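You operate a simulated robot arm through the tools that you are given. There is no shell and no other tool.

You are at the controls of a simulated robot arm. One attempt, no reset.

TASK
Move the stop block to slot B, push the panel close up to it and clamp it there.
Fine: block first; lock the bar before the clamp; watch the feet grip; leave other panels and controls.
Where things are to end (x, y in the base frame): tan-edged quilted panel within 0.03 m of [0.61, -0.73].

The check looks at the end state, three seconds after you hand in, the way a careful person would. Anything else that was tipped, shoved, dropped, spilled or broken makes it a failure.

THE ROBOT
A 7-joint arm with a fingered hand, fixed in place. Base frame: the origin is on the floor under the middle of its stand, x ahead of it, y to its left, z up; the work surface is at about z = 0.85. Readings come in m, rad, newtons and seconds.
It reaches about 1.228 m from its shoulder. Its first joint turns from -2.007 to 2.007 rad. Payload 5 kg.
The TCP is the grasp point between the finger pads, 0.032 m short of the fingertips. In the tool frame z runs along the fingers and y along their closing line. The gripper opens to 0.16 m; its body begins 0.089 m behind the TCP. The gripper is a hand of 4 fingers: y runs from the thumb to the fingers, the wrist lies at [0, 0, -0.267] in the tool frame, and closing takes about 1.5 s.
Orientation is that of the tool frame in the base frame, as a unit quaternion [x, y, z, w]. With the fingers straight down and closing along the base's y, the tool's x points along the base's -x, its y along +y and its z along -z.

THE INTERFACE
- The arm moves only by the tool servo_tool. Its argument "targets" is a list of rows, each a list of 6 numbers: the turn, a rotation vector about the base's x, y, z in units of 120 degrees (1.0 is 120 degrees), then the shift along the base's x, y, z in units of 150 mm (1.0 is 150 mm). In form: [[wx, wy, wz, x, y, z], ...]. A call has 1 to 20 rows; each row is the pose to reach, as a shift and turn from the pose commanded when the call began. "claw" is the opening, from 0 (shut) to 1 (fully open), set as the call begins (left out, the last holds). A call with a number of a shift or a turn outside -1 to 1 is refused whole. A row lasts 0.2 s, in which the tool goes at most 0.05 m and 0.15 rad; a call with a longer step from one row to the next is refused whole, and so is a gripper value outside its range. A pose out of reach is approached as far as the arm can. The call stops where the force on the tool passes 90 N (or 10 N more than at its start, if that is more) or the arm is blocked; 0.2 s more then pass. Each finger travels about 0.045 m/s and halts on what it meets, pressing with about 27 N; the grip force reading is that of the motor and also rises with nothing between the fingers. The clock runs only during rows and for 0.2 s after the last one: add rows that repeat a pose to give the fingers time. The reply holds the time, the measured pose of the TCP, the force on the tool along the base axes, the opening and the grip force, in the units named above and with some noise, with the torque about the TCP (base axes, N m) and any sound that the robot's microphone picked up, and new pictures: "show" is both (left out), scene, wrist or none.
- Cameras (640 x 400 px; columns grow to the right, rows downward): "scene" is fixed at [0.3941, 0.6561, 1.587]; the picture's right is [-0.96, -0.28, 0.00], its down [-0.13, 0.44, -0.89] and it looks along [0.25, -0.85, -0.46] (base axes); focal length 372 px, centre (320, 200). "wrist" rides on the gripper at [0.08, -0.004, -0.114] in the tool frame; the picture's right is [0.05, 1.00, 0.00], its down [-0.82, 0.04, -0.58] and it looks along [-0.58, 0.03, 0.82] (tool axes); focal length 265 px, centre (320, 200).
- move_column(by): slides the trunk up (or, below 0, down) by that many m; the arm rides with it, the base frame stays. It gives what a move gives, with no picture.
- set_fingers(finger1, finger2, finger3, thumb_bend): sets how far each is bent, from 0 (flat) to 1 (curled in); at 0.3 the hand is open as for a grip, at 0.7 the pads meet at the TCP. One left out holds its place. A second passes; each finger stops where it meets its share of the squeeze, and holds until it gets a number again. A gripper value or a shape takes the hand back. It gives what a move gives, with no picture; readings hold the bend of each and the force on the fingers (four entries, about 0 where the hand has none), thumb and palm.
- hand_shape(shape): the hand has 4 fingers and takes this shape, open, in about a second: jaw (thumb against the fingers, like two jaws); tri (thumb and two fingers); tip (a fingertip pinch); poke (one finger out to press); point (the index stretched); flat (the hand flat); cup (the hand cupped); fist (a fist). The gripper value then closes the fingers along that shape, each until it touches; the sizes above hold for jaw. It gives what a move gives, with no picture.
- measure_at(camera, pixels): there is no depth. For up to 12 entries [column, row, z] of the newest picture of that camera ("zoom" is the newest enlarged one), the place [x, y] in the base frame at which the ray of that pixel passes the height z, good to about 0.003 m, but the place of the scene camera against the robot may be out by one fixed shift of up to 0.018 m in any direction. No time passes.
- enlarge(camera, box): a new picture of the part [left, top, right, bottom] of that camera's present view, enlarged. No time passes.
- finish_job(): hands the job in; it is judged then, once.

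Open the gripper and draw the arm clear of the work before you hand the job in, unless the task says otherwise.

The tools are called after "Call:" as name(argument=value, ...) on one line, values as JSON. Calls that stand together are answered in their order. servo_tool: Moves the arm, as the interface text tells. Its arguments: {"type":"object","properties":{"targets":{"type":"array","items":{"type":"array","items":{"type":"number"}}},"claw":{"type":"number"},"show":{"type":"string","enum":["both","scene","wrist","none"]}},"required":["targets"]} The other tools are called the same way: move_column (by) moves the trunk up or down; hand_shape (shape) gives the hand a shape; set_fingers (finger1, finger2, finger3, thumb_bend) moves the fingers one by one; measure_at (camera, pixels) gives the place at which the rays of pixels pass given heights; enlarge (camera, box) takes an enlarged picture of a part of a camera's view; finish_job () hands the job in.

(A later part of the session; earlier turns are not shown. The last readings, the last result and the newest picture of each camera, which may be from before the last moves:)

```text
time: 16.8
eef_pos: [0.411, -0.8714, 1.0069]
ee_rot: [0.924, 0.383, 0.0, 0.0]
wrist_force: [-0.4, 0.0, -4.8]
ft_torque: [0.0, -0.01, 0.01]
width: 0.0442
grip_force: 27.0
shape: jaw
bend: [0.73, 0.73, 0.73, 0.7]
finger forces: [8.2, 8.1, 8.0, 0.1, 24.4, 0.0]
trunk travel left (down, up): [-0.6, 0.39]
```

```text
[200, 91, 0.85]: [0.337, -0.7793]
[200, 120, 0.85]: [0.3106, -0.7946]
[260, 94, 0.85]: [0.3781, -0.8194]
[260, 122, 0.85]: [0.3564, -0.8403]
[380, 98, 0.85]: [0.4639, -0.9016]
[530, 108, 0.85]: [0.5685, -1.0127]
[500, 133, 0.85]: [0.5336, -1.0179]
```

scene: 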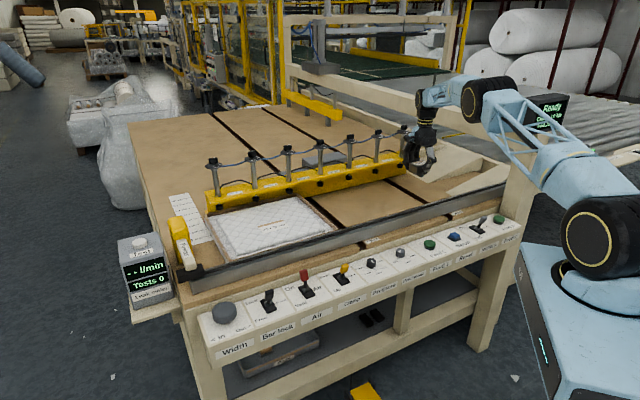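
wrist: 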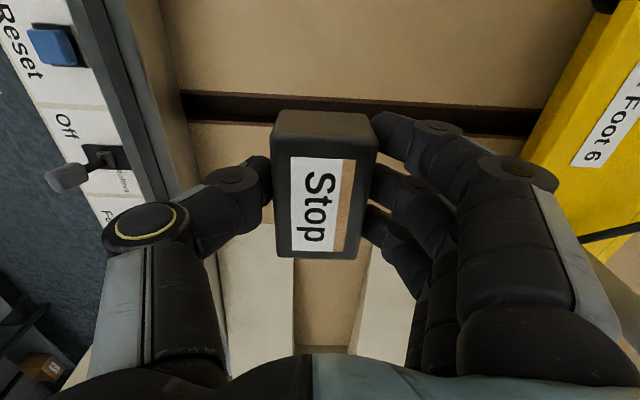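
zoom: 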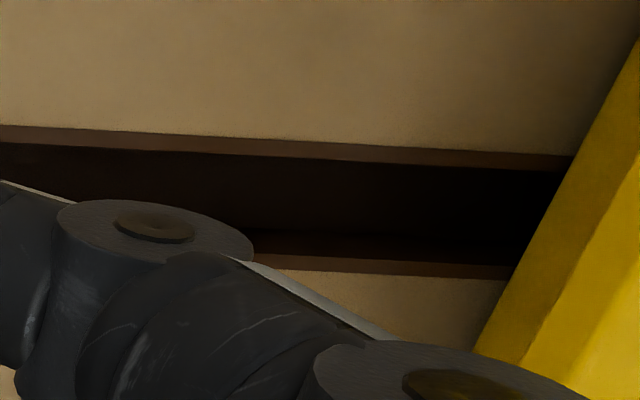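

Slot B's centre is at s≈-0.3295, and the held block is within about 1 mm of it. I lower it down toward the slot, slowly at the end.

Call:
servo_tool(targets=[[0, 0, 0, -0.005, -0.003, -0.2], [0, 0, 0, -0.005, -0.003, -0.4], [0, 0, 0, -0.005, -0.003, -0.53]], show="both")

```text
time: 17.6
eef_pos: [0.4104, -0.8713, 0.926]
ee_rot: [0.924, 0.383, 0.0, 0.0]
wrist_force: [0.4, 0.7, -3.7]
ft_torque: [0.01, 0.01, 0.01]
width: 0.0442
grip_force: 26.8
shape: jaw
bend: [0.73, 0.73, 0.73, 0.7]
finger forces: [8.1, 8.1, 8.1, 0.0, 24.3, 0.1]
trunk travel left (down, up): [-0.6, 0.39]
```

scene: 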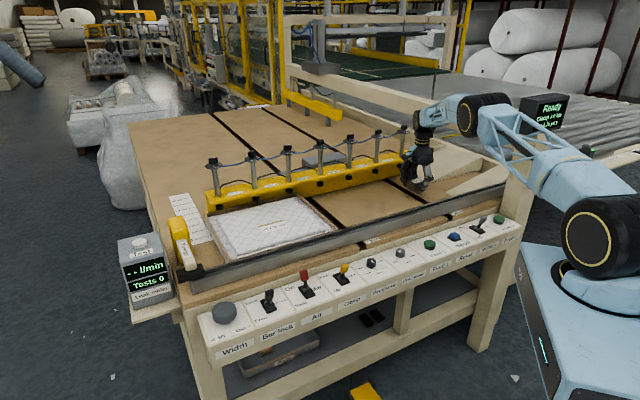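
wrist: 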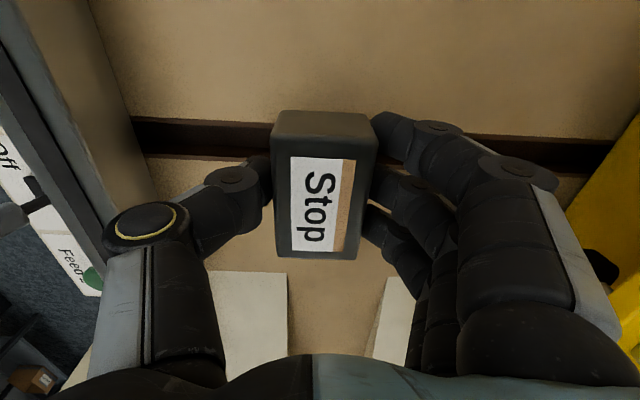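

Force is still just the weight. I lower the remaining ~4 cm in 1 cm steps.

Call:
servo_tool(targets=[[0, 0, 0, 0, 0, -0.06], [0, 0, 0, 0, 0, -0.12], [0, 0, 0, 0, 0, -0.18], [0, 0, 0, 0, 0, -0.23], [0, 0, 0, 0, 0, -0.255], [0, 0, 0, 0, 0, -0.255]], show="both")

```text
time: 19.0
eef_pos: [0.4099, -0.8698, 0.8882]
ee_rot: [0.924, 0.383, 0.0, 0.0]
wrist_force: [0.5, 0.8, -5.4]
ft_torque: [0.01, -0.01, 0.0]
width: 0.0443
grip_force: 27.2
shape: jaw
bend: [0.73, 0.73, 0.73, 0.7]
finger forces: [8.1, 8.1, 8.1, 0.0, 24.3, 0.1]
trunk travel left (down, up): [-0.6, 0.39]
```

scene: 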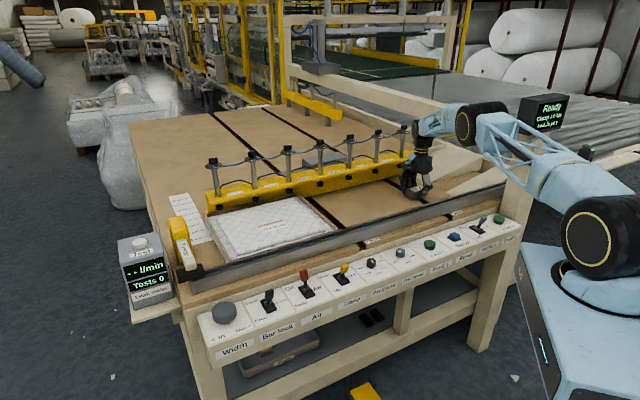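
wrist: 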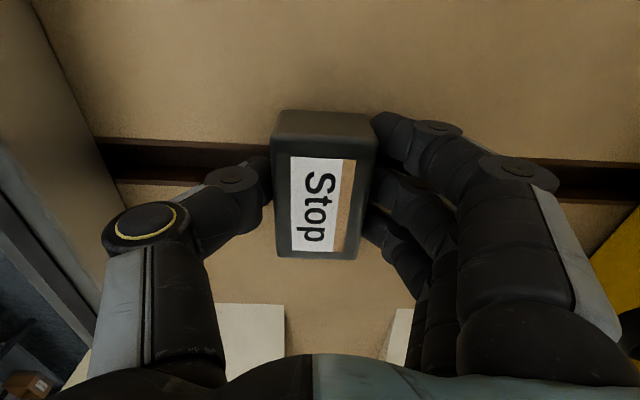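

Still hanging freely at z 0.888 (started at 0.8865 when seated), so the tongue is in the slot. I lower the last few mm until it seats.

Call:
servo_tool(targets=[[0, 0, 0, 0, 0, -0.01], [0, 0, 0, 0, 0, -0.015], [0, 0, 0, 0, 0, -0.02], [0, 0, 0, 0, 0, -0.02]], show="wrist")

```text
time: 20.0
eef_pos: [0.4107, -0.8706, 0.8866]
ee_rot: [0.924, 0.382, 0.0, 0.0]
wrist_force: [-0.8, 1.2, 2.3]
ft_torque: [-0.04, -0.03, 0.01]
width: 0.0442
grip_force: 26.8
shape: jaw
bend: [0.73, 0.73, 0.73, 0.7]
finger forces: [8.2, 8.2, 8.1, 0.0, 25.4, 0.0]
trunk travel left (down, up): [-0.6, 0.39]
```

wrist: 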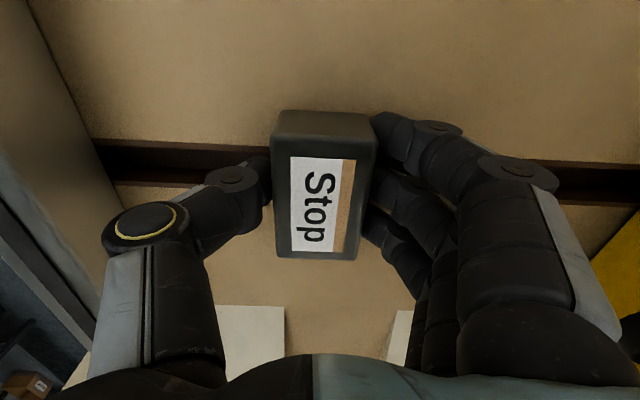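

The weight has gone off the gripper (+2.3 N) at z 0.8866, same height as when seated in slot A. I open the fingers to release.

Call:
servo_tool(targets=[[0, 0, 0, 0, 0, 0], [0, 0, 0, 0, 0, 0], [0, 0, 0, 0, 0, 0], [0, 0, 0, 0, 0, 0], [0, 0, 0, 0, 0, 0]], claw=0.65, show="none")

Call:
servo_tool(targets=[[0, 0, 0, 0, 0, 0.15], [0, 0, 0, 0, 0, 0.4], [0, 0, 0, 0, 0, 0.7], [0, 0, 0, 0, 0, 1.0]], show="both")

```text
time: 21.2
eef_pos: [0.4092, -0.87, 0.8852]
ee_rot: [0.924, 0.383, 0.0, 0.0]
wrist_force: [-0.2, -0.4, -0.3]
ft_torque: [0.01, 0.02, 0.0]
width: 0.1037
grip_force: 0.1
shape: jaw
bend: [0.7, 0.7, 0.7, 0.67]
finger forces: [0.0, 0.0, 0.1, 0.1, 0.0, 0.1]
trunk travel left (down, up): [-0.6, 0.39]
```

```text
time: 22.2
eef_pos: [0.4102, -0.8695, 1.0373]
ee_rot: [0.924, 0.383, 0.0, 0.0]
wrist_force: [0.3, 0.2, -0.7]
ft_torque: [-0.02, -0.01, 0.01]
width: 0.1035
grip_force: 0.1
shape: jaw
bend: [0.7, 0.7, 0.7, 0.67]
finger forces: [0.0, 0.0, 0.0, 0.1, 0.0, 0.0]
trunk travel left (down, up): [-0.6, 0.39]
```

scene: 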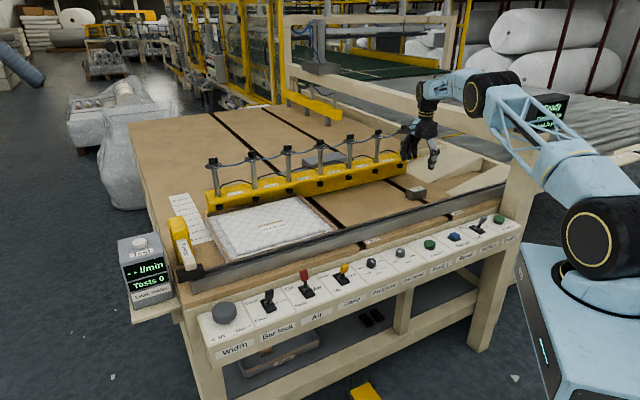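
wrist: 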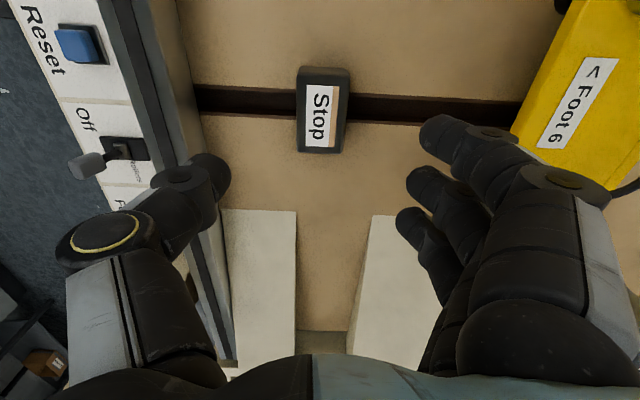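

The stop block sits in slot B. I now rise and travel back along the table toward the panel's left edge to inspect the pusher region, checking reach on the way.

Call:
servo_tool(targets=[[0, 0, 0, 0, 0, 0.3], [0, 0, 0, 0, 0, 0.6], [0, 0, 0, 0.2, 0.2, 0.8], [0, 0, 0, 0.4, 0.4, 1.0], [0, 0, 0, 0.6, 0.6, 1.0], [0, 0, 0, 0.8, 0.8, 1.0], [0, 0, 0, 1.0, 1.0, 1.0]], show="none")

Call:
servo_tool(targets=[[0, 0, 0, 0.2, 0.2, 0.0], [0, 0, 0, 0.4, 0.4, 0.0], [0, 0, 0, 0.6, 0.6, 0.0], [0, 0, 0, 0.8, 0.8, 0.0], [0, 0, 0, 1.0, 1.0, 0.0]], show="none")

Call:
servo_tool(targets=[[0, 0, 0, 0.2, 0.2, 0.0], [0, 0, 0, 0.4, 0.4, 0.0], [0, 0, 0, 0.6, 0.6, 0.0], [0, 0, 0, 0.8, 0.8, 0.0], [0, 0, 0, 1.0, 1.0, 0.0]], show="both")

```text
refused: row 3 steps farther than a row can; nothing moved
```

```text
time: 23.4
eef_pos: [0.5594, -0.7187, 1.0375]
ee_rot: [0.924, 0.383, 0.0, 0.0]
wrist_force: [0.5, -0.7, 0.0]
ft_torque: [0.0, 0.01, 0.0]
width: 0.1034
grip_force: 0.0
shape: jaw
bend: [0.7, 0.7, 0.7, 0.67]
finger forces: [0.0, 0.0, 0.0, 0.0, 0.0, 0.0]
trunk travel left (down, up): [-0.6, 0.39]
```

```text
time: 24.6
eef_pos: [0.71, -0.5694, 1.0364]
ee_rot: [0.924, 0.382, 0.0, 0.0]
wrist_force: [-0.7, -0.5, -0.8]
ft_torque: [0.0, 0.04, -0.02]
width: 0.1037
grip_force: 0.1
shape: jaw
bend: [0.7, 0.7, 0.7, 0.67]
finger forces: [0.0, 0.0, 0.0, 0.0, 0.0, 0.0]
trunk travel left (down, up): [-0.6, 0.39]
```

scene: 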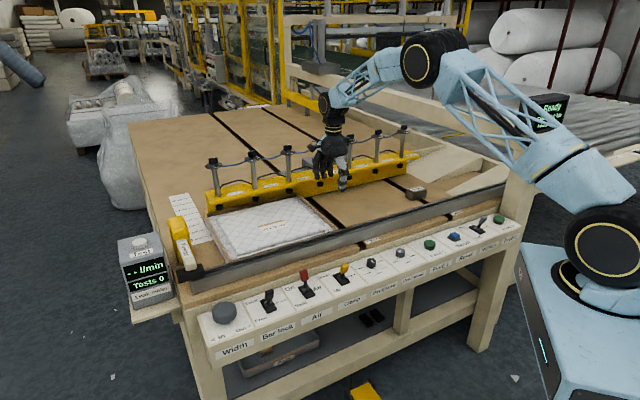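
wrist: 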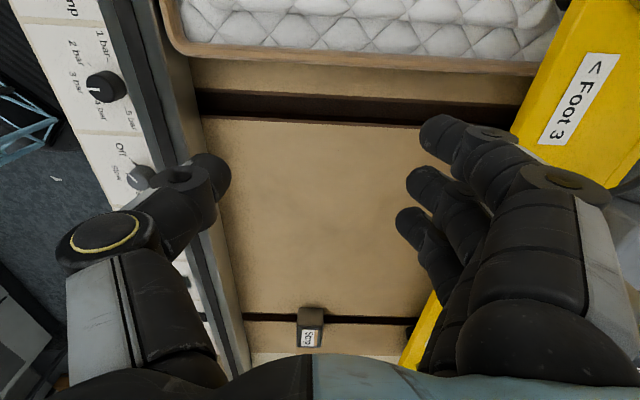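

The first call was refused for step size, but the lower travel stayed free of contact (forces ~0, bar untouched). Now I rise by 0.15 m with smaller steps.

Call:
servo_tool(targets=[[0, 0, 0, 0, 0, 0.3], [0, 0, 0, 0, 0, 0.6], [0, 0, 0, 0.1, 0.1, 0.85], [0, 0, 0, 0.25, 0.25, 1.0], [0, 0, 0, 0.45, 0.45, 1.0], [0, 0, 0, 0.65, 0.65, 1.0], [0, 0, 0, 0.85, 0.85, 1.0], [0, 0, 0, 1.0, 1.0, 1.0]], show="none")

```text
time: 26.4
eef_pos: [0.8608, -0.4205, 1.1863]
ee_rot: [0.924, 0.382, 0.0, 0.0]
wrist_force: [0.0, -0.1, 0.0]
ft_torque: [0.0, 0.03, 0.0]
width: 0.1038
grip_force: 0.0
shape: jaw
bend: [0.7, 0.7, 0.7, 0.67]
finger forces: [0.1, 0.1, 0.0, 0.0, 0.0, 0.1]
trunk travel left (down, up): [-0.6, 0.39]
```

I continue along +s at this height toward the panel's left end.

Call:
servo_tool(targets=[[0, 0, 0, 0.2, 0.2, 0.0], [0, 0, 0, 0.4, 0.4, 0.0], [0, 0, 0, 0.6, 0.6, 0.0], [0, 0, 0, 0.8, 0.8, 0.0], [0, 0, 0, 1.0, 1.0, 0.0]], show="both")

```text
time: 27.6
eef_pos: [0.9652, -0.2531, 1.1864]
ee_rot: [0.924, 0.383, 0.0, -0.001]
wrist_force: [-0.4, -0.9, 0.4]
ft_torque: [-0.02, -0.05, 0.01]
width: 0.1037
grip_force: 0.1
shape: jaw
bend: [0.7, 0.7, 0.7, 0.67]
finger forces: [0.0, 0.1, 0.0, 0.1, 0.0, 0.0]
out of reach, approached as far as the arm can: row 3, 4, 5
trunk travel left (down, up): [-0.6, 0.39]
```

scene: 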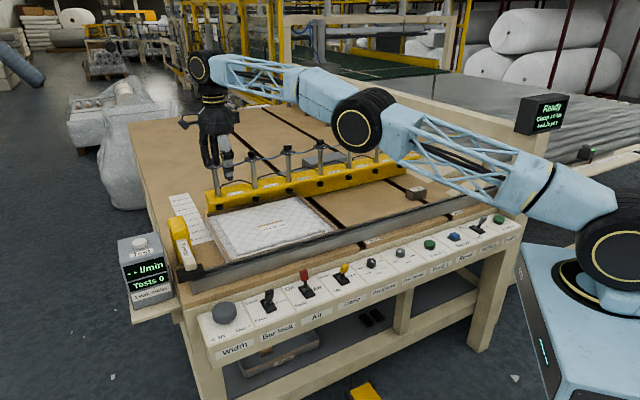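
wrist: 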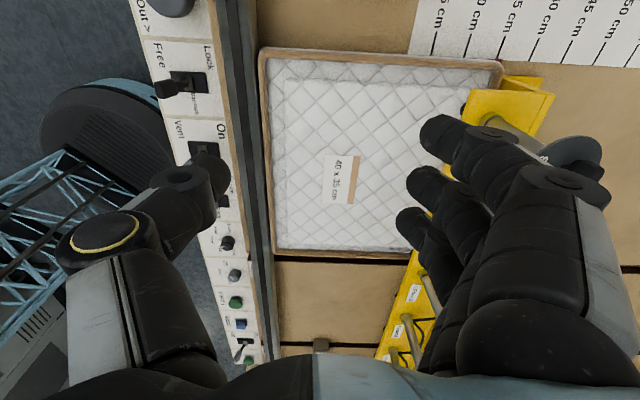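

Vertical reach ends at radius ≈1.0 here, so the left edge will need a tilted hand. I zoom on the pusher and the panel's left edge in the scene view to plan the push.

Call:
enlarge(camera="scene", box=[155, 205, 245, 285])

Call:
measure_at(camera="scene", pixels=[[207, 212, 0.88], [240, 262, 0.88], [175, 220, 0.9], [186, 250, 0.87], [178, 262, 0.85], [205, 270, 0.9], [215, 268, 0.9], [190, 275, 0.88]])

Call:
measure_at(camera="wrist", pixels=[[260, 50, 0.88], [502, 62, 0.88], [275, 252, 0.88], [410, 258, 0.88], [260, 50, 0.87], [275, 252, 0.87], [248, 150, 0.89], [268, 150, 0.89]])

```text
5.00 times, centred on (200, 245) of scene
```

zoom: 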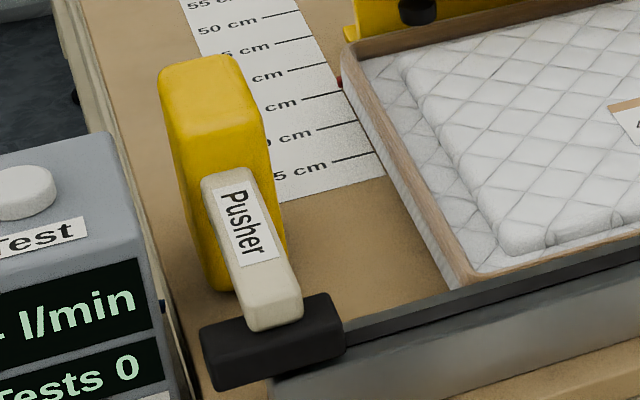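

```text
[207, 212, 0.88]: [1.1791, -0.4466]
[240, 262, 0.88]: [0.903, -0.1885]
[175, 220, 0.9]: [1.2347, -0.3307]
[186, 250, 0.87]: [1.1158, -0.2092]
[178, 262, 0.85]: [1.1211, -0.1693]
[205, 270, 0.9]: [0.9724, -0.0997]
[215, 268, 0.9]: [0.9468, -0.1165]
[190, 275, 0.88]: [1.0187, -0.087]
```

```text
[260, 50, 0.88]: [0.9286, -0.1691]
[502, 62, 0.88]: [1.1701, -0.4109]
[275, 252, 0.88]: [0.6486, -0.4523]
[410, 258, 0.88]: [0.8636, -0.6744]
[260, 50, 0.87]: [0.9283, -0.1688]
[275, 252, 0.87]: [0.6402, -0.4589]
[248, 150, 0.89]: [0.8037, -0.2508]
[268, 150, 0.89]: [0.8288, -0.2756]
```

The pusher is a slider on the rail (px 177–205, 255–274) with a cream arm to a yellow head, which is meant to push the panel. I turn the hand back +90° and back off toward the robot to view it with the wrist camera.

Call:
servo_tool(targets=[[0, 0, 0.068, -0.1, 0.1, 0.05], [0, 0, 0.136, -0.2, 0.2, 0.1], [0, 0, 0.204, -0.3, 0.3, 0.15], [0, 0, 0.272, -0.4, 0.4, 0.2], [0, 0, 0.34, -0.5, 0.5, 0.2], [0, 0, 0.408, -0.6, 0.6, 0.2], [0, 0, 0.476, -0.7, 0.7, 0.2], [0, 0, 0.544, -0.8, 0.8, 0.2], [0, 0, 0.612, -0.9, 0.9, 0.2], [0, 0, 0.68, -1.0, 1.0, 0.2], [0, 0, 0.75, -1.0, 1.0, 0.2]], claw=1.0, show="wrist")

```text
time: 30.0
eef_pos: [0.8168, -0.1032, 1.2139]
ee_rot: [0.382, 0.924, -0.001, 0.001]
wrist_force: [-0.6, -1.0, -0.3]
ft_torque: [0.01, 0.04, -0.01]
width: 0.1598
grip_force: 0.0
shape: jaw
bend: [0.3, 0.3, 0.3, 0.3]
finger forces: [0.0, 0.1, 0.0, 0.0, 0.0, 0.0]
trunk travel left (down, up): [-0.6, 0.39]
```

wrist: 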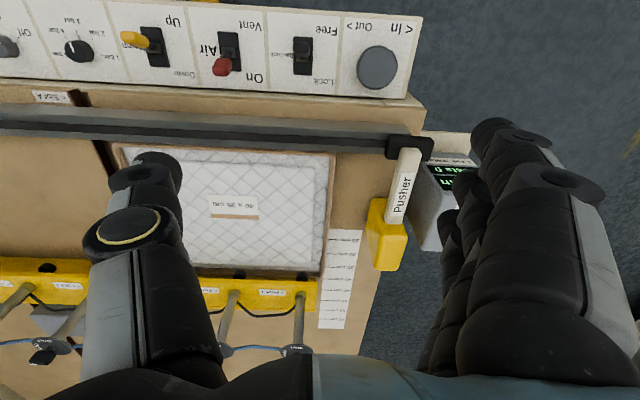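

The pusher is visible: slider (408,148), arm (404,185), head (388,235). I zoom and measure it.

Call:
enlarge(camera="wrist", box=[300, 110, 480, 290])

Call:
measure_at(camera="wrist", pixels=[[388, 137, 0.91], [433, 139, 0.91], [410, 137, 0.89], [386, 158, 0.89], [366, 262, 0.85], [370, 200, 0.95], [407, 232, 0.95], [406, 180, 0.93], [335, 155, 0.88], [110, 143, 0.88], [320, 270, 0.88], [122, 143, 0.88]])

Call:
enlarge(camera="wrist", box=[100, 0, 420, 110])

```text
2.22 times, centred on (390, 200) of wrist
```

zoom: 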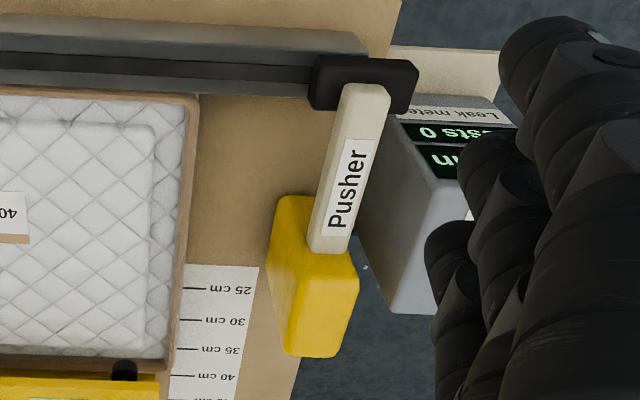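

```text
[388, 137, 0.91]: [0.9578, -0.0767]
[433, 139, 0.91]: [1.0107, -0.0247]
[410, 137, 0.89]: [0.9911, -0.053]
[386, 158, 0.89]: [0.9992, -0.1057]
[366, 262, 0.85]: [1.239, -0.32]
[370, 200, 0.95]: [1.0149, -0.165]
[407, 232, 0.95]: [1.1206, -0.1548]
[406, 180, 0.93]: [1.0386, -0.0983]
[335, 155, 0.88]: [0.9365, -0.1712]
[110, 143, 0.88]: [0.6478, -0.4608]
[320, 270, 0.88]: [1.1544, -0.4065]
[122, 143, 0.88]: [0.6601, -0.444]
```

```text
2.00 times, centred on (260, 55) of wrist
```

zoom: 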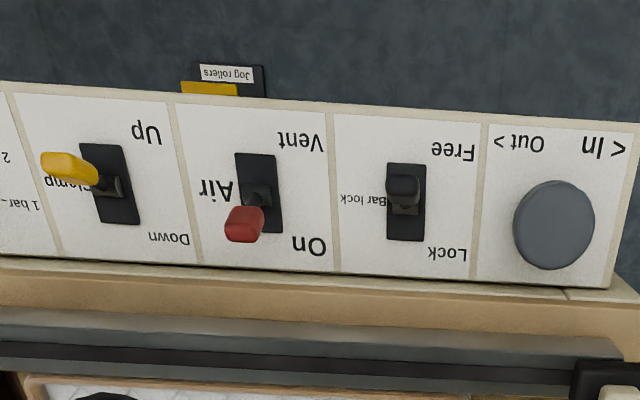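

I triangulate the head's top and the arm by measuring matching points in both cameras.

Call:
measure_at(camera="wrist", pixels=[[391, 246, 0.9], [391, 246, 0.93], [391, 246, 0.96], [391, 246, 1.0], [381, 198.7, 0.85], [378, 266, 0.93], [401, 268, 0.93], [405, 192, 0.91], [405, 192, 0.95], [407, 150, 0.92], [397, 222, 0.95]])

Call:
measure_at(camera="scene", pixels=[[178.4, 223, 0.9], [178.4, 223, 0.93], [178.4, 223, 0.96], [178.4, 223, 1.0], [185, 249, 0.91], [185, 249, 0.95], [191, 270, 0.9], [191, 267, 0.92]])

```text
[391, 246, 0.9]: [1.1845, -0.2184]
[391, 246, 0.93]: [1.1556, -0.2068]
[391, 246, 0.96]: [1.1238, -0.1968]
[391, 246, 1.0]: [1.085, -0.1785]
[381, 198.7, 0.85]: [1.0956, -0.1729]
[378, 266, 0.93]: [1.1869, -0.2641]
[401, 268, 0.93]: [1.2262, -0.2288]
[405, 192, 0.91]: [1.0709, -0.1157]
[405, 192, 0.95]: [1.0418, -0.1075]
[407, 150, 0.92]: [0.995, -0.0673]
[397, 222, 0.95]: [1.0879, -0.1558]
```

```text
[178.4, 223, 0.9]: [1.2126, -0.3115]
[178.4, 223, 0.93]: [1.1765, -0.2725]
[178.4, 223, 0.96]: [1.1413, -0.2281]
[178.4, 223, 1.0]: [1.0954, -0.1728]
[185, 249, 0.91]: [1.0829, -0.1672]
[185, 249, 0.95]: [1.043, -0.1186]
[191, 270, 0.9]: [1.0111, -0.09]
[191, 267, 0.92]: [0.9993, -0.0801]
```

Head top is near z≈0.99 at (1.095,-0.18), the arm's label centre near (1.034,-0.105, 0.96). The leak meter stands close beyond it, so I check its position before planning the grip on the arm.

Call:
enlarge(camera="wrist", box=[380, 120, 480, 230])

Call:
enlarge(camera="scene", box=[110, 225, 210, 310])

```text
3.64 times, centred on (430, 175) of wrist
```

zoom: 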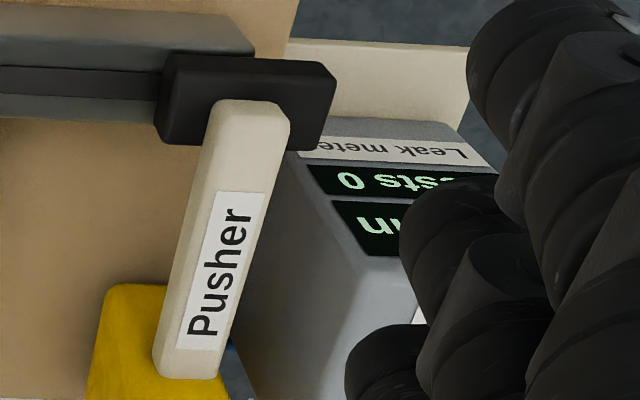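

```text
4.71 times, centred on (160, 268) of scene
```

zoom: 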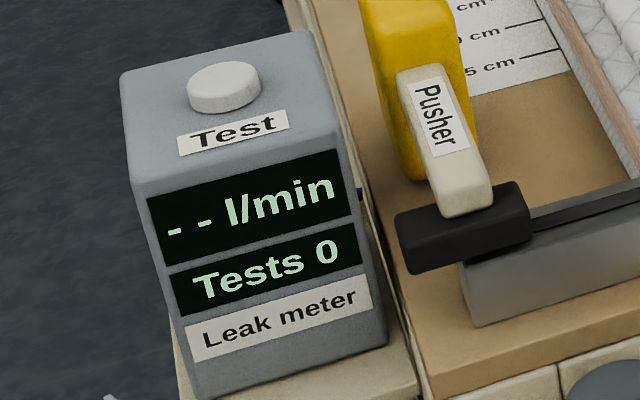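

I triangulate the leak meter's near top corner and the arm's two ends.

Call:
measure_at(camera="scene", pixels=[[165.3, 255.2, 0.9], [165.3, 255.2, 0.95], [165.3, 255.2, 1.0], [182, 241, 0.98], [182, 241, 1.0], [191, 270, 0.92], [191, 270, 0.94]])

Call:
measure_at(camera="wrist", pixels=[[441.5, 190.2, 0.9], [441.5, 190.2, 0.95], [441.5, 190.2, 1.0], [394, 218, 0.98], [394, 218, 1.0], [410, 151, 0.92], [410, 151, 0.94], [430, 140, 0.9], [388, 150, 0.9]])

```text
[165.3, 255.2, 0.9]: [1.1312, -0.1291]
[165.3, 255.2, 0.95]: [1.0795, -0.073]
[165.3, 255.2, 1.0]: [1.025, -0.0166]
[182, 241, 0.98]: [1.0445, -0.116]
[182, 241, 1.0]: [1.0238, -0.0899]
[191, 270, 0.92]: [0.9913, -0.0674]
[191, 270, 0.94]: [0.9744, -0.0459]
```

```text
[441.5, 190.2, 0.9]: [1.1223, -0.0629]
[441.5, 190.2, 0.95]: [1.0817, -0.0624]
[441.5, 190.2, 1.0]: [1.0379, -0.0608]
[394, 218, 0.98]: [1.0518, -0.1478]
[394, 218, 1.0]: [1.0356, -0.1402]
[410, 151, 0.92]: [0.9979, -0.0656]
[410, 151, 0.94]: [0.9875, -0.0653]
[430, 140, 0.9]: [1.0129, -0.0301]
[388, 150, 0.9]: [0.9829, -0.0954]
```

Leak meter corner is at about s=0.718, p=0.81, top z≈0.955, so there is room for the fingers around the pusher arm near p=0.79. I tilt the hand 10° outward, set a moderate opening and move toward the pusher arm, still high.

Call:
servo_tool(targets=[[0, 0, 0, 0.25, 0, -0.1], [-0.015, -0.015, 0, 0.5, 0, -0.2], [-0.03, -0.03, 0, 0.75, 0, -0.3], [-0.059, -0.059, 0, 1.0, 0, -0.4]], claw=0.5, show="wrist")

Call:
measure_at(camera="wrist", pixels=[[320, 200, 0.95]])

```text
time: 31.0
eef_pos: [0.9666, -0.1012, 1.1548]
ee_rot: [0.381, 0.921, -0.034, 0.08]
wrist_force: [1.0, 0.7, -0.3]
ft_torque: [0.01, -0.01, -0.03]
width: 0.0809
grip_force: 0.0
shape: jaw
bend: [0.72, 0.72, 0.72, 0.7]
finger forces: [0.0, 0.0, 0.0, 0.0, 0.0, 0.0]
trunk travel left (down, up): [-0.6, 0.39]
```

wrist: 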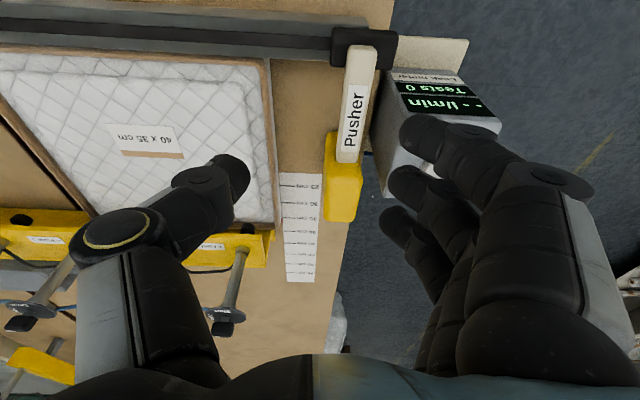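

```text
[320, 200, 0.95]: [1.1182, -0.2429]
```

Tilt is correct (fingers lean toward +p). I zoom on the pusher arm from here and measure its centreline.

Call:
enlarge(camera="wrist", box=[290, 10, 420, 240])

Call:
measure_at(camera="wrist", pixels=[[363, 60, 0.92], [355, 105, 0.945], [348, 155, 0.965], [30, 42, 0.89], [320, 58, 0.89], [30, 25, 0.89], [320, 40, 0.89], [270, 60, 0.88], [273, 222, 0.88], [331, 52, 0.9], [396, 55, 0.9]])

```text
1.74 times, centred on (355, 125) of wrist
```

zoom: 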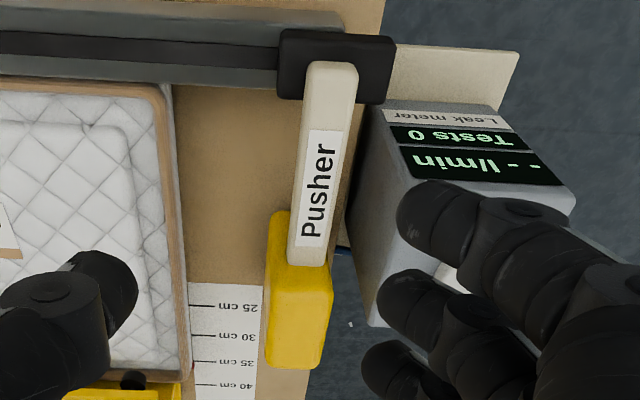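

```text
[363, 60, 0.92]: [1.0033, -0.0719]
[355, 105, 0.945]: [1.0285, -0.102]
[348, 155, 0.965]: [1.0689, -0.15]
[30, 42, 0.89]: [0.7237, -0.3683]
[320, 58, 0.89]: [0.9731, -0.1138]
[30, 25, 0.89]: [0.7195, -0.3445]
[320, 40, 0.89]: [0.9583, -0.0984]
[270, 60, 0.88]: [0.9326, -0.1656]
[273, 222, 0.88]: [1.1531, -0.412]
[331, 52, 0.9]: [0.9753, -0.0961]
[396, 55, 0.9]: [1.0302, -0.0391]
```

Arm centreline is s≈0.655 at p≈0.79. I move over it (TCP slightly toward -s so fingers clear the leak meter) and lower to about z=1.0.

Call:
servo_tool(targets=[[0, 0, 0, 0.16, 0, -0.2], [0, 0, 0, 0.32, -0.01, -0.4], [0, 0, 0, 0.32, -0.01, -0.65], [0, 0, 0, 0.32, -0.01, -0.9], [0, 0, 0, 0.32, -0.01, -1.0]], show="both")

```text
time: 32.2
eef_pos: [1.0154, -0.1043, 1.0033]
ee_rot: [0.381, 0.92, -0.034, 0.081]
wrist_force: [0.2, 1.0, 0.6]
ft_torque: [-0.01, 0.01, 0.0]
width: 0.0811
grip_force: 0.0
shape: jaw
bend: [0.72, 0.72, 0.72, 0.7]
finger forces: [0.0, 0.1, 0.1, 0.0, 0.1, 0.1]
trunk travel left (down, up): [-0.6, 0.39]
```

scene: 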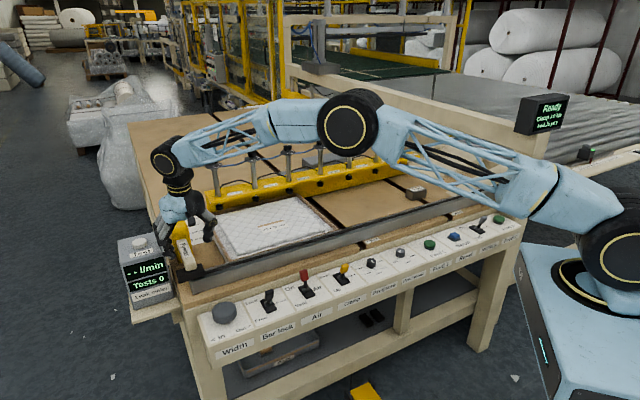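
wrist: 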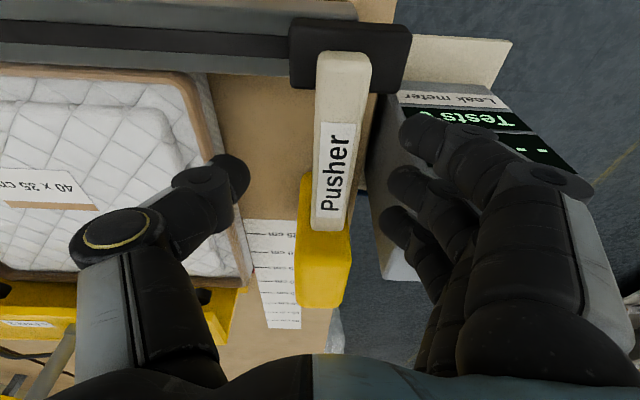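

I check the arm position again from here before lowering the fingers around it.

Call:
enlarge(camera="wrist", box=[220, 20, 460, 260])

Call:
measure_at(camera="wrist", pixels=[[341, 70, 0.92], [336, 140, 0.945], [333, 200, 0.96], [313, 140, 0.945], [360, 140, 0.945], [400, 108, 0.9], [382, 155, 0.955]])

```text
1.67 times, centred on (340, 140) of wrist
```

zoom: 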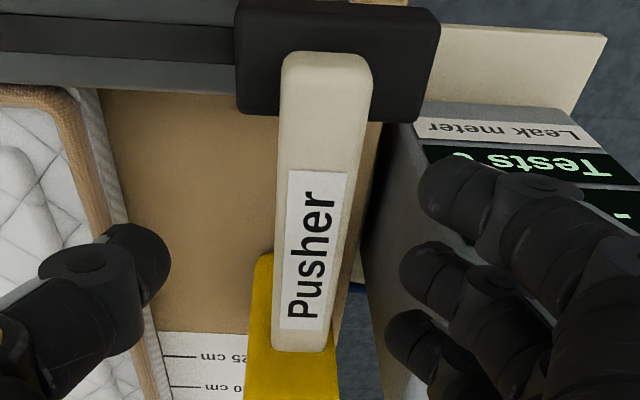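

```text
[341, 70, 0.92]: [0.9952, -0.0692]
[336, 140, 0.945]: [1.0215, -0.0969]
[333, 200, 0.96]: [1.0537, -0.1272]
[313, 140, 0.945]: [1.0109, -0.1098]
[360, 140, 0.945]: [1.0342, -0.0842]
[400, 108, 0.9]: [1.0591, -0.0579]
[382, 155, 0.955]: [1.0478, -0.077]
```

Arm edges read s=0.637–0.672 at p=0.79. I narrow to claw 0.45 and lower until the tips straddle the arm (TCP z≈0.945).

Call:
servo_tool(targets=[[0, 0, 0, 0, 0, 0], [0, 0, 0, 0, 0, -0.1], [0, 0, 0, 0, 0, -0.2], [0, 0, 0, 0, 0, -0.3], [0, 0, 0, 0, 0, -0.38], [0, 0, 0, 0, 0, -0.38]], claw=0.45, show="both")

```text
time: 33.6
eef_pos: [1.011, -0.1066, 0.9531]
ee_rot: [0.382, 0.92, -0.033, 0.083]
wrist_force: [-7.6, -8.8, 46.4]
ft_torque: [1.87, -0.52, -0.37]
width: 0.0672
grip_force: 0.1
shape: jaw
bend: [0.83, 0.73, 0.74, 0.7]
finger forces: [38.0, 0.0, 13.6, 0.0, 0.0, 0.1]
trunk travel left (down, up): [-0.6, 0.39]
```

scene: 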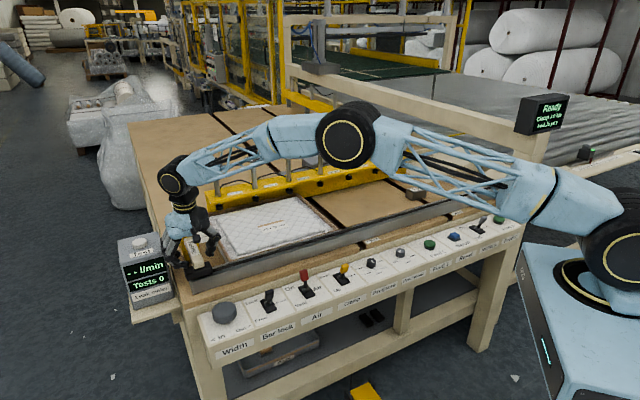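
wrist: 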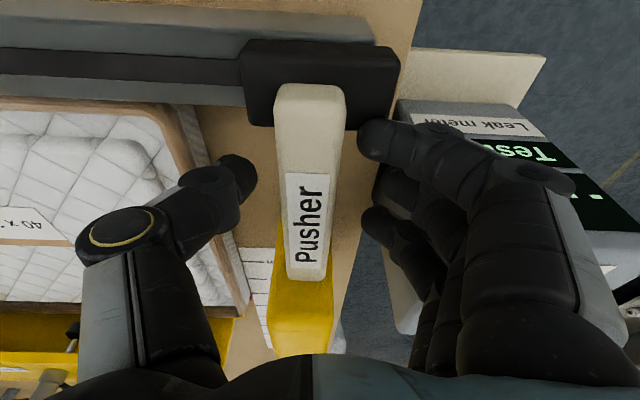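

Finger 1 has met the slider top (38 N) and finger 3 something too; I back straight up at once and look.

Call:
servo_tool(targets=[[0, 0, 0, -0.02, -0.02, 0.1], [0, 0, 0, -0.04, -0.04, 0.25], [0, 0, 0, -0.04, -0.04, 0.4]], show="both")

Call:
enlarge(camera="scene", box=[110, 225, 210, 310])

Call:
enlarge(camera="wrist", box=[220, 20, 460, 260])

```text
time: 34.4
eef_pos: [1.0052, -0.1099, 1.0051]
ee_rot: [0.38, 0.921, -0.034, 0.08]
wrist_force: [0.1, 0.0, -0.2]
ft_torque: [0.02, -0.01, -0.01]
width: 0.0719
grip_force: 0.1
shape: jaw
bend: [0.73, 0.73, 0.73, 0.7]
finger forces: [0.1, 0.0, 0.0, 0.0, 0.1, 0.0]
trunk travel left (down, up): [-0.6, 0.39]
```

scene: 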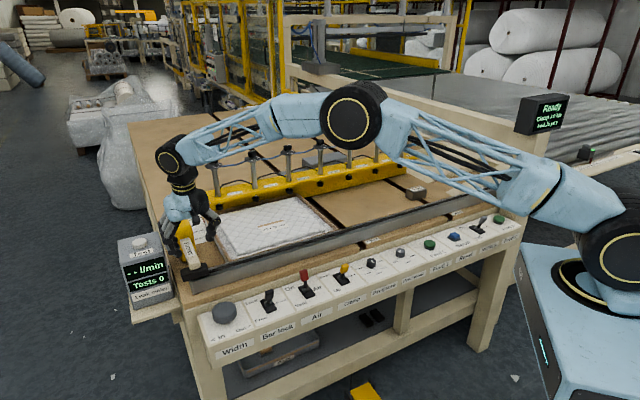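
wrist: 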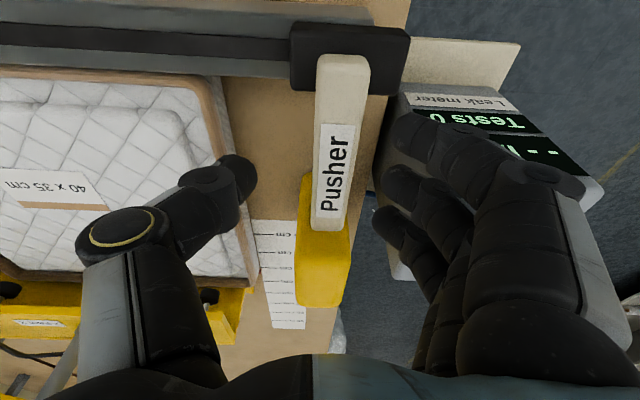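

```text
4.71 times, centred on (160, 268) of scene
```

zoom: 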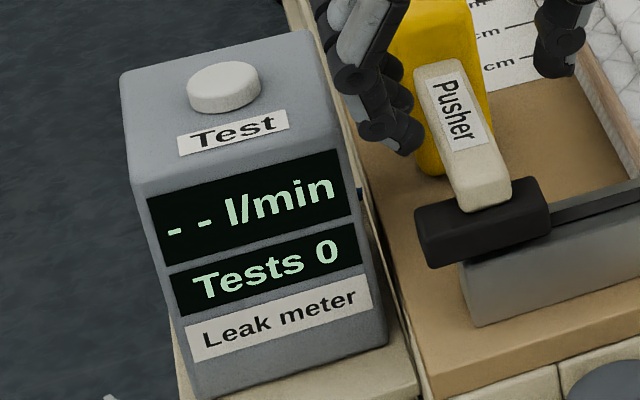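

```text
1.67 times, centred on (340, 140) of wrist
```

zoom: 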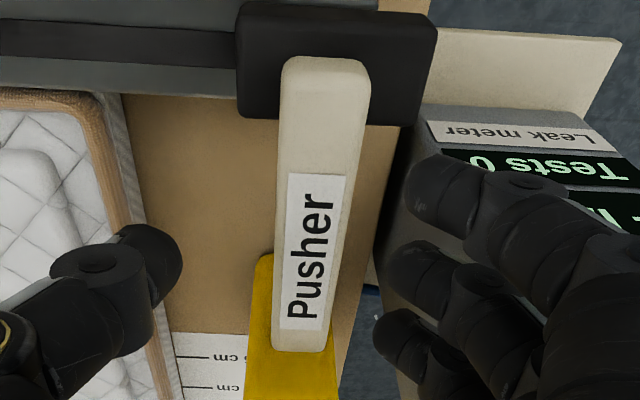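

The leak meter is unmoved (same corner pixels) and the pusher merely slid about 1.5 cm toward the panel. I shift to p≈0.83 (past the slider), tilt 5° more, keeping s≈0.628, still at z≈1.0.

Call:
servo_tool(targets=[[-0.01, -0.01, 0, 0.06, -0.08, 0], [-0.02, -0.02, 0, 0.12, -0.16, 0], [-0.0295, -0.0295, 0, 0.18, -0.23, 0], [-0.0295, -0.0295, 0, 0.18, -0.23, 0]], show="wrist")

Call:
enlarge(camera="wrist", box=[220, 20, 460, 260])

```text
time: 35.4
eef_pos: [1.0347, -0.1462, 1.0057]
ee_rot: [0.38, 0.916, -0.05, 0.12]
wrist_force: [-0.2, -0.5, 0.6]
ft_torque: [0.02, -0.01, 0.02]
width: 0.0723
grip_force: 0.1
shape: jaw
bend: [0.73, 0.73, 0.73, 0.7]
finger forces: [0.0, 0.0, 0.0, 0.0, 0.0, 0.0]
trunk travel left (down, up): [-0.6, 0.39]
```

wrist: 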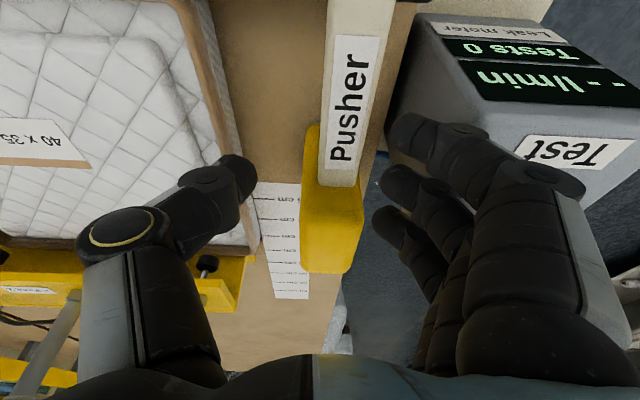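

```text
1.67 times, centred on (340, 140) of wrist
```

zoom: 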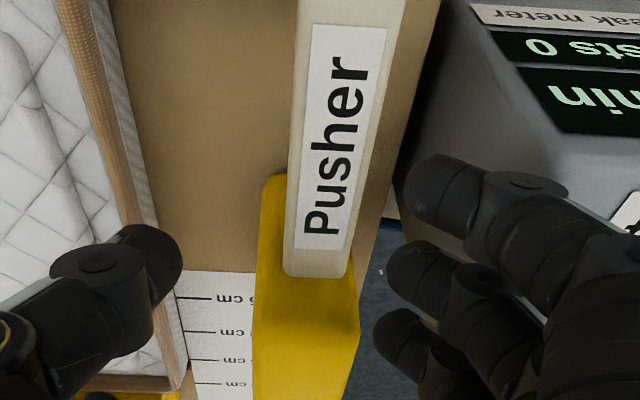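

I measure arm and head edges in this view to verify fingers will pass on the +s side.

Call:
measure_at(camera="wrist", pixels=[[325, 130, 0.96], [373, 130, 0.96], [318, 180, 0.97], [365, 200, 0.98], [302, 215, 0.98], [362, 215, 0.98], [345, 272, 0.98], [388, 135, 0.955], [318, 180, 0.95], [320, 200, 1.0]])

```text
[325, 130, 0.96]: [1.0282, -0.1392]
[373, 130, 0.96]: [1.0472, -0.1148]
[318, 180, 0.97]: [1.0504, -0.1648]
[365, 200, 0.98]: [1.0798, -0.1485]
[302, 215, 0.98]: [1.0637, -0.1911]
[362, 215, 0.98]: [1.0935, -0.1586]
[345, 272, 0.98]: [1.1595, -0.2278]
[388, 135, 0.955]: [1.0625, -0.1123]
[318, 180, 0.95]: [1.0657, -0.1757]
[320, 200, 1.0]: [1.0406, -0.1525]
```

Arm spans s=0.629–0.660 and head 0.617–0.661. I shift 6 mm toward +s and lower in small steps, watching finger forces.

Call:
servo_tool(targets=[[0, 0, 0, 0.03, 0.03, -0.05], [0, 0, 0, 0.03, 0.03, -0.12], [0, 0, 0, 0.03, 0.03, -0.19], [0, 0, 0, 0.03, 0.03, -0.19]], show="wrist")

```text
time: 36.4
eef_pos: [1.0389, -0.1408, 0.978]
ee_rot: [0.379, 0.916, -0.05, 0.121]
wrist_force: [-0.4, -0.6, 0.8]
ft_torque: [-0.01, 0.01, 0.0]
width: 0.0719
grip_force: 0.1
shape: jaw
bend: [0.73, 0.73, 0.73, 0.7]
finger forces: [0.0, 0.0, 0.0, 0.0, 0.0, 0.0]
trunk travel left (down, up): [-0.6, 0.39]
```

wrist: 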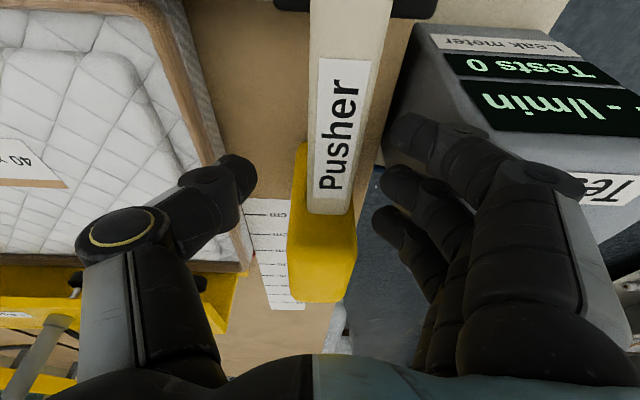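

No contact yet at z=0.978. I lower another 2.5 cm in small steps.

Call:
servo_tool(targets=[[0, 0, 0, 0, 0, -0.05], [0, 0, 0, 0, 0, -0.1], [0, 0, 0, 0, 0, -0.15], [0, 0, 0, 0, 0, -0.15]], show="wrist")

Call:
enlarge(camera="wrist", box=[220, 20, 460, 260])

```text
time: 37.4
eef_pos: [1.0385, -0.1419, 0.9557]
ee_rot: [0.379, 0.916, -0.05, 0.12]
wrist_force: [-3.8, -3.8, 0.6]
ft_torque: [0.18, -0.14, 0.13]
width: 0.0711
grip_force: 0.1
shape: jaw
bend: [0.73, 0.73, 0.73, 0.7]
finger forces: [4.6, 0.7, 0.0, 0.0, 0.0, 0.1]
trunk travel left (down, up): [-0.6, 0.39]
```

wrist: 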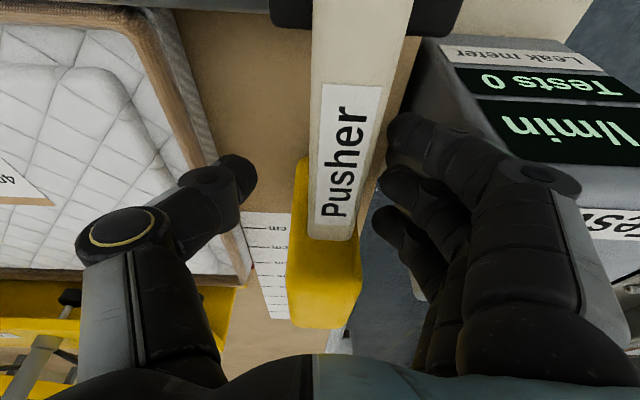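

```text
1.67 times, centred on (340, 140) of wrist
```

zoom: 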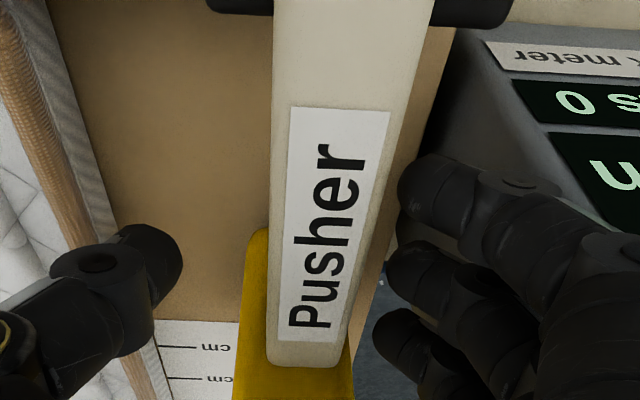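

A light 5 N side push shows, as the knuckles brush near the leak meter's edge; I move gently toward -s, which leaves the meter and brings the finger pads onto the pusher arm.

Call:
servo_tool(targets=[[0, 0, 0, -0.04, -0.04, 0], [0, 0, 0, -0.08, -0.081, 0], [0, 0, 0, -0.12, -0.1215, 0], [0, 0, 0, -0.16, -0.162, 0]], show="both")

Call:
enlarge(camera="scene", box=[110, 225, 210, 310])

```text
time: 38.4
eef_pos: [1.0162, -0.1646, 0.9554]
ee_rot: [0.379, 0.916, -0.05, 0.12]
wrist_force: [-0.8, 0.8, 0.6]
ft_torque: [0.02, -0.01, 0.07]
width: 0.0732
grip_force: 0.1
shape: jaw
bend: [0.73, 0.73, 0.73, 0.7]
finger forces: [0.3, 0.3, 0.3, 0.0, 0.0, 0.0]
trunk travel left (down, up): [-0.6, 0.39]
```

scene: 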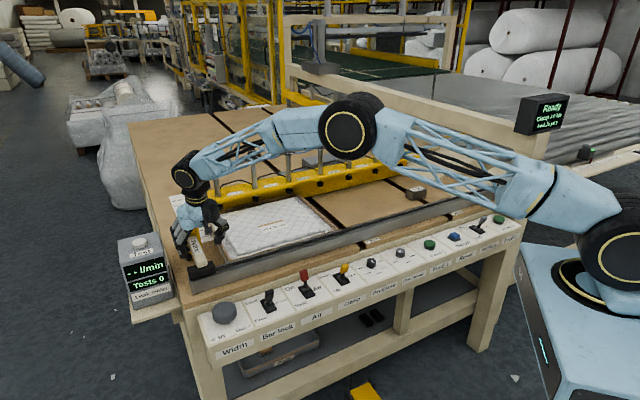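
wrist: 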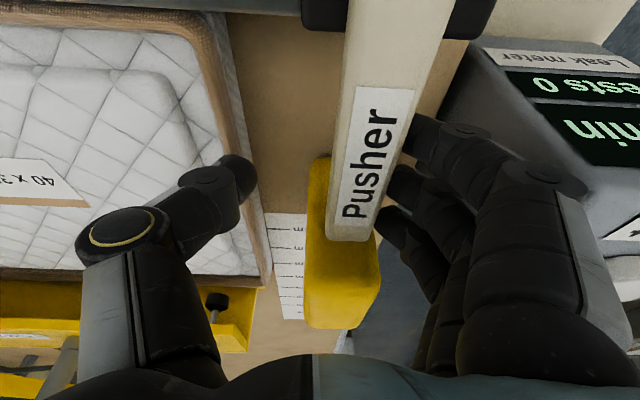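

```text
4.71 times, centred on (160, 268) of scene
```

zoom: 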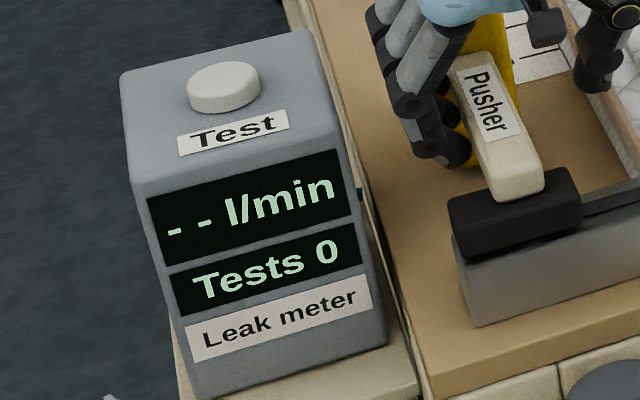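

The meter has not moved and the three fingers touch the arm's +s side. I push the slider along the fence direction slowly (1.5 cm per row) for about 12 cm and then look.

Call:
servo_tool(targets=[[0, 0, 0, -0.07, -0.071, 0], [0, 0, 0, -0.14, -0.142, 0], [0, 0, 0, -0.21, -0.213, 0], [0, 0, 0, -0.28, -0.284, 0], [0, 0, 0, -0.35, -0.355, 0], [0, 0, 0, -0.42, -0.426, 0], [0, 0, 0, -0.49, -0.497, 0], [0, 0, 0, -0.56, -0.568, 0]], show="both")

```text
time: 40.2
eef_pos: [0.9298, -0.2511, 0.9567]
ee_rot: [0.379, 0.916, -0.05, 0.12]
wrist_force: [0.1, 0.9, -0.3]
ft_torque: [0.03, 0.0, 0.08]
width: 0.0736
grip_force: 0.0
shape: jaw
bend: [0.73, 0.73, 0.73, 0.7]
finger forces: [0.4, 0.4, 0.4, 0.0, 0.0, 0.1]
trunk travel left (down, up): [-0.6, 0.39]
```

scene: 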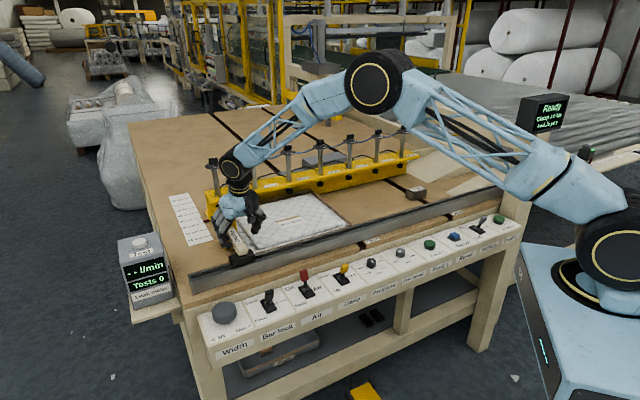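
wrist: 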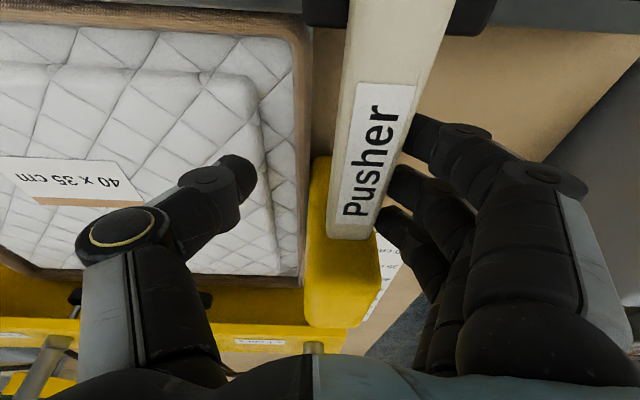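

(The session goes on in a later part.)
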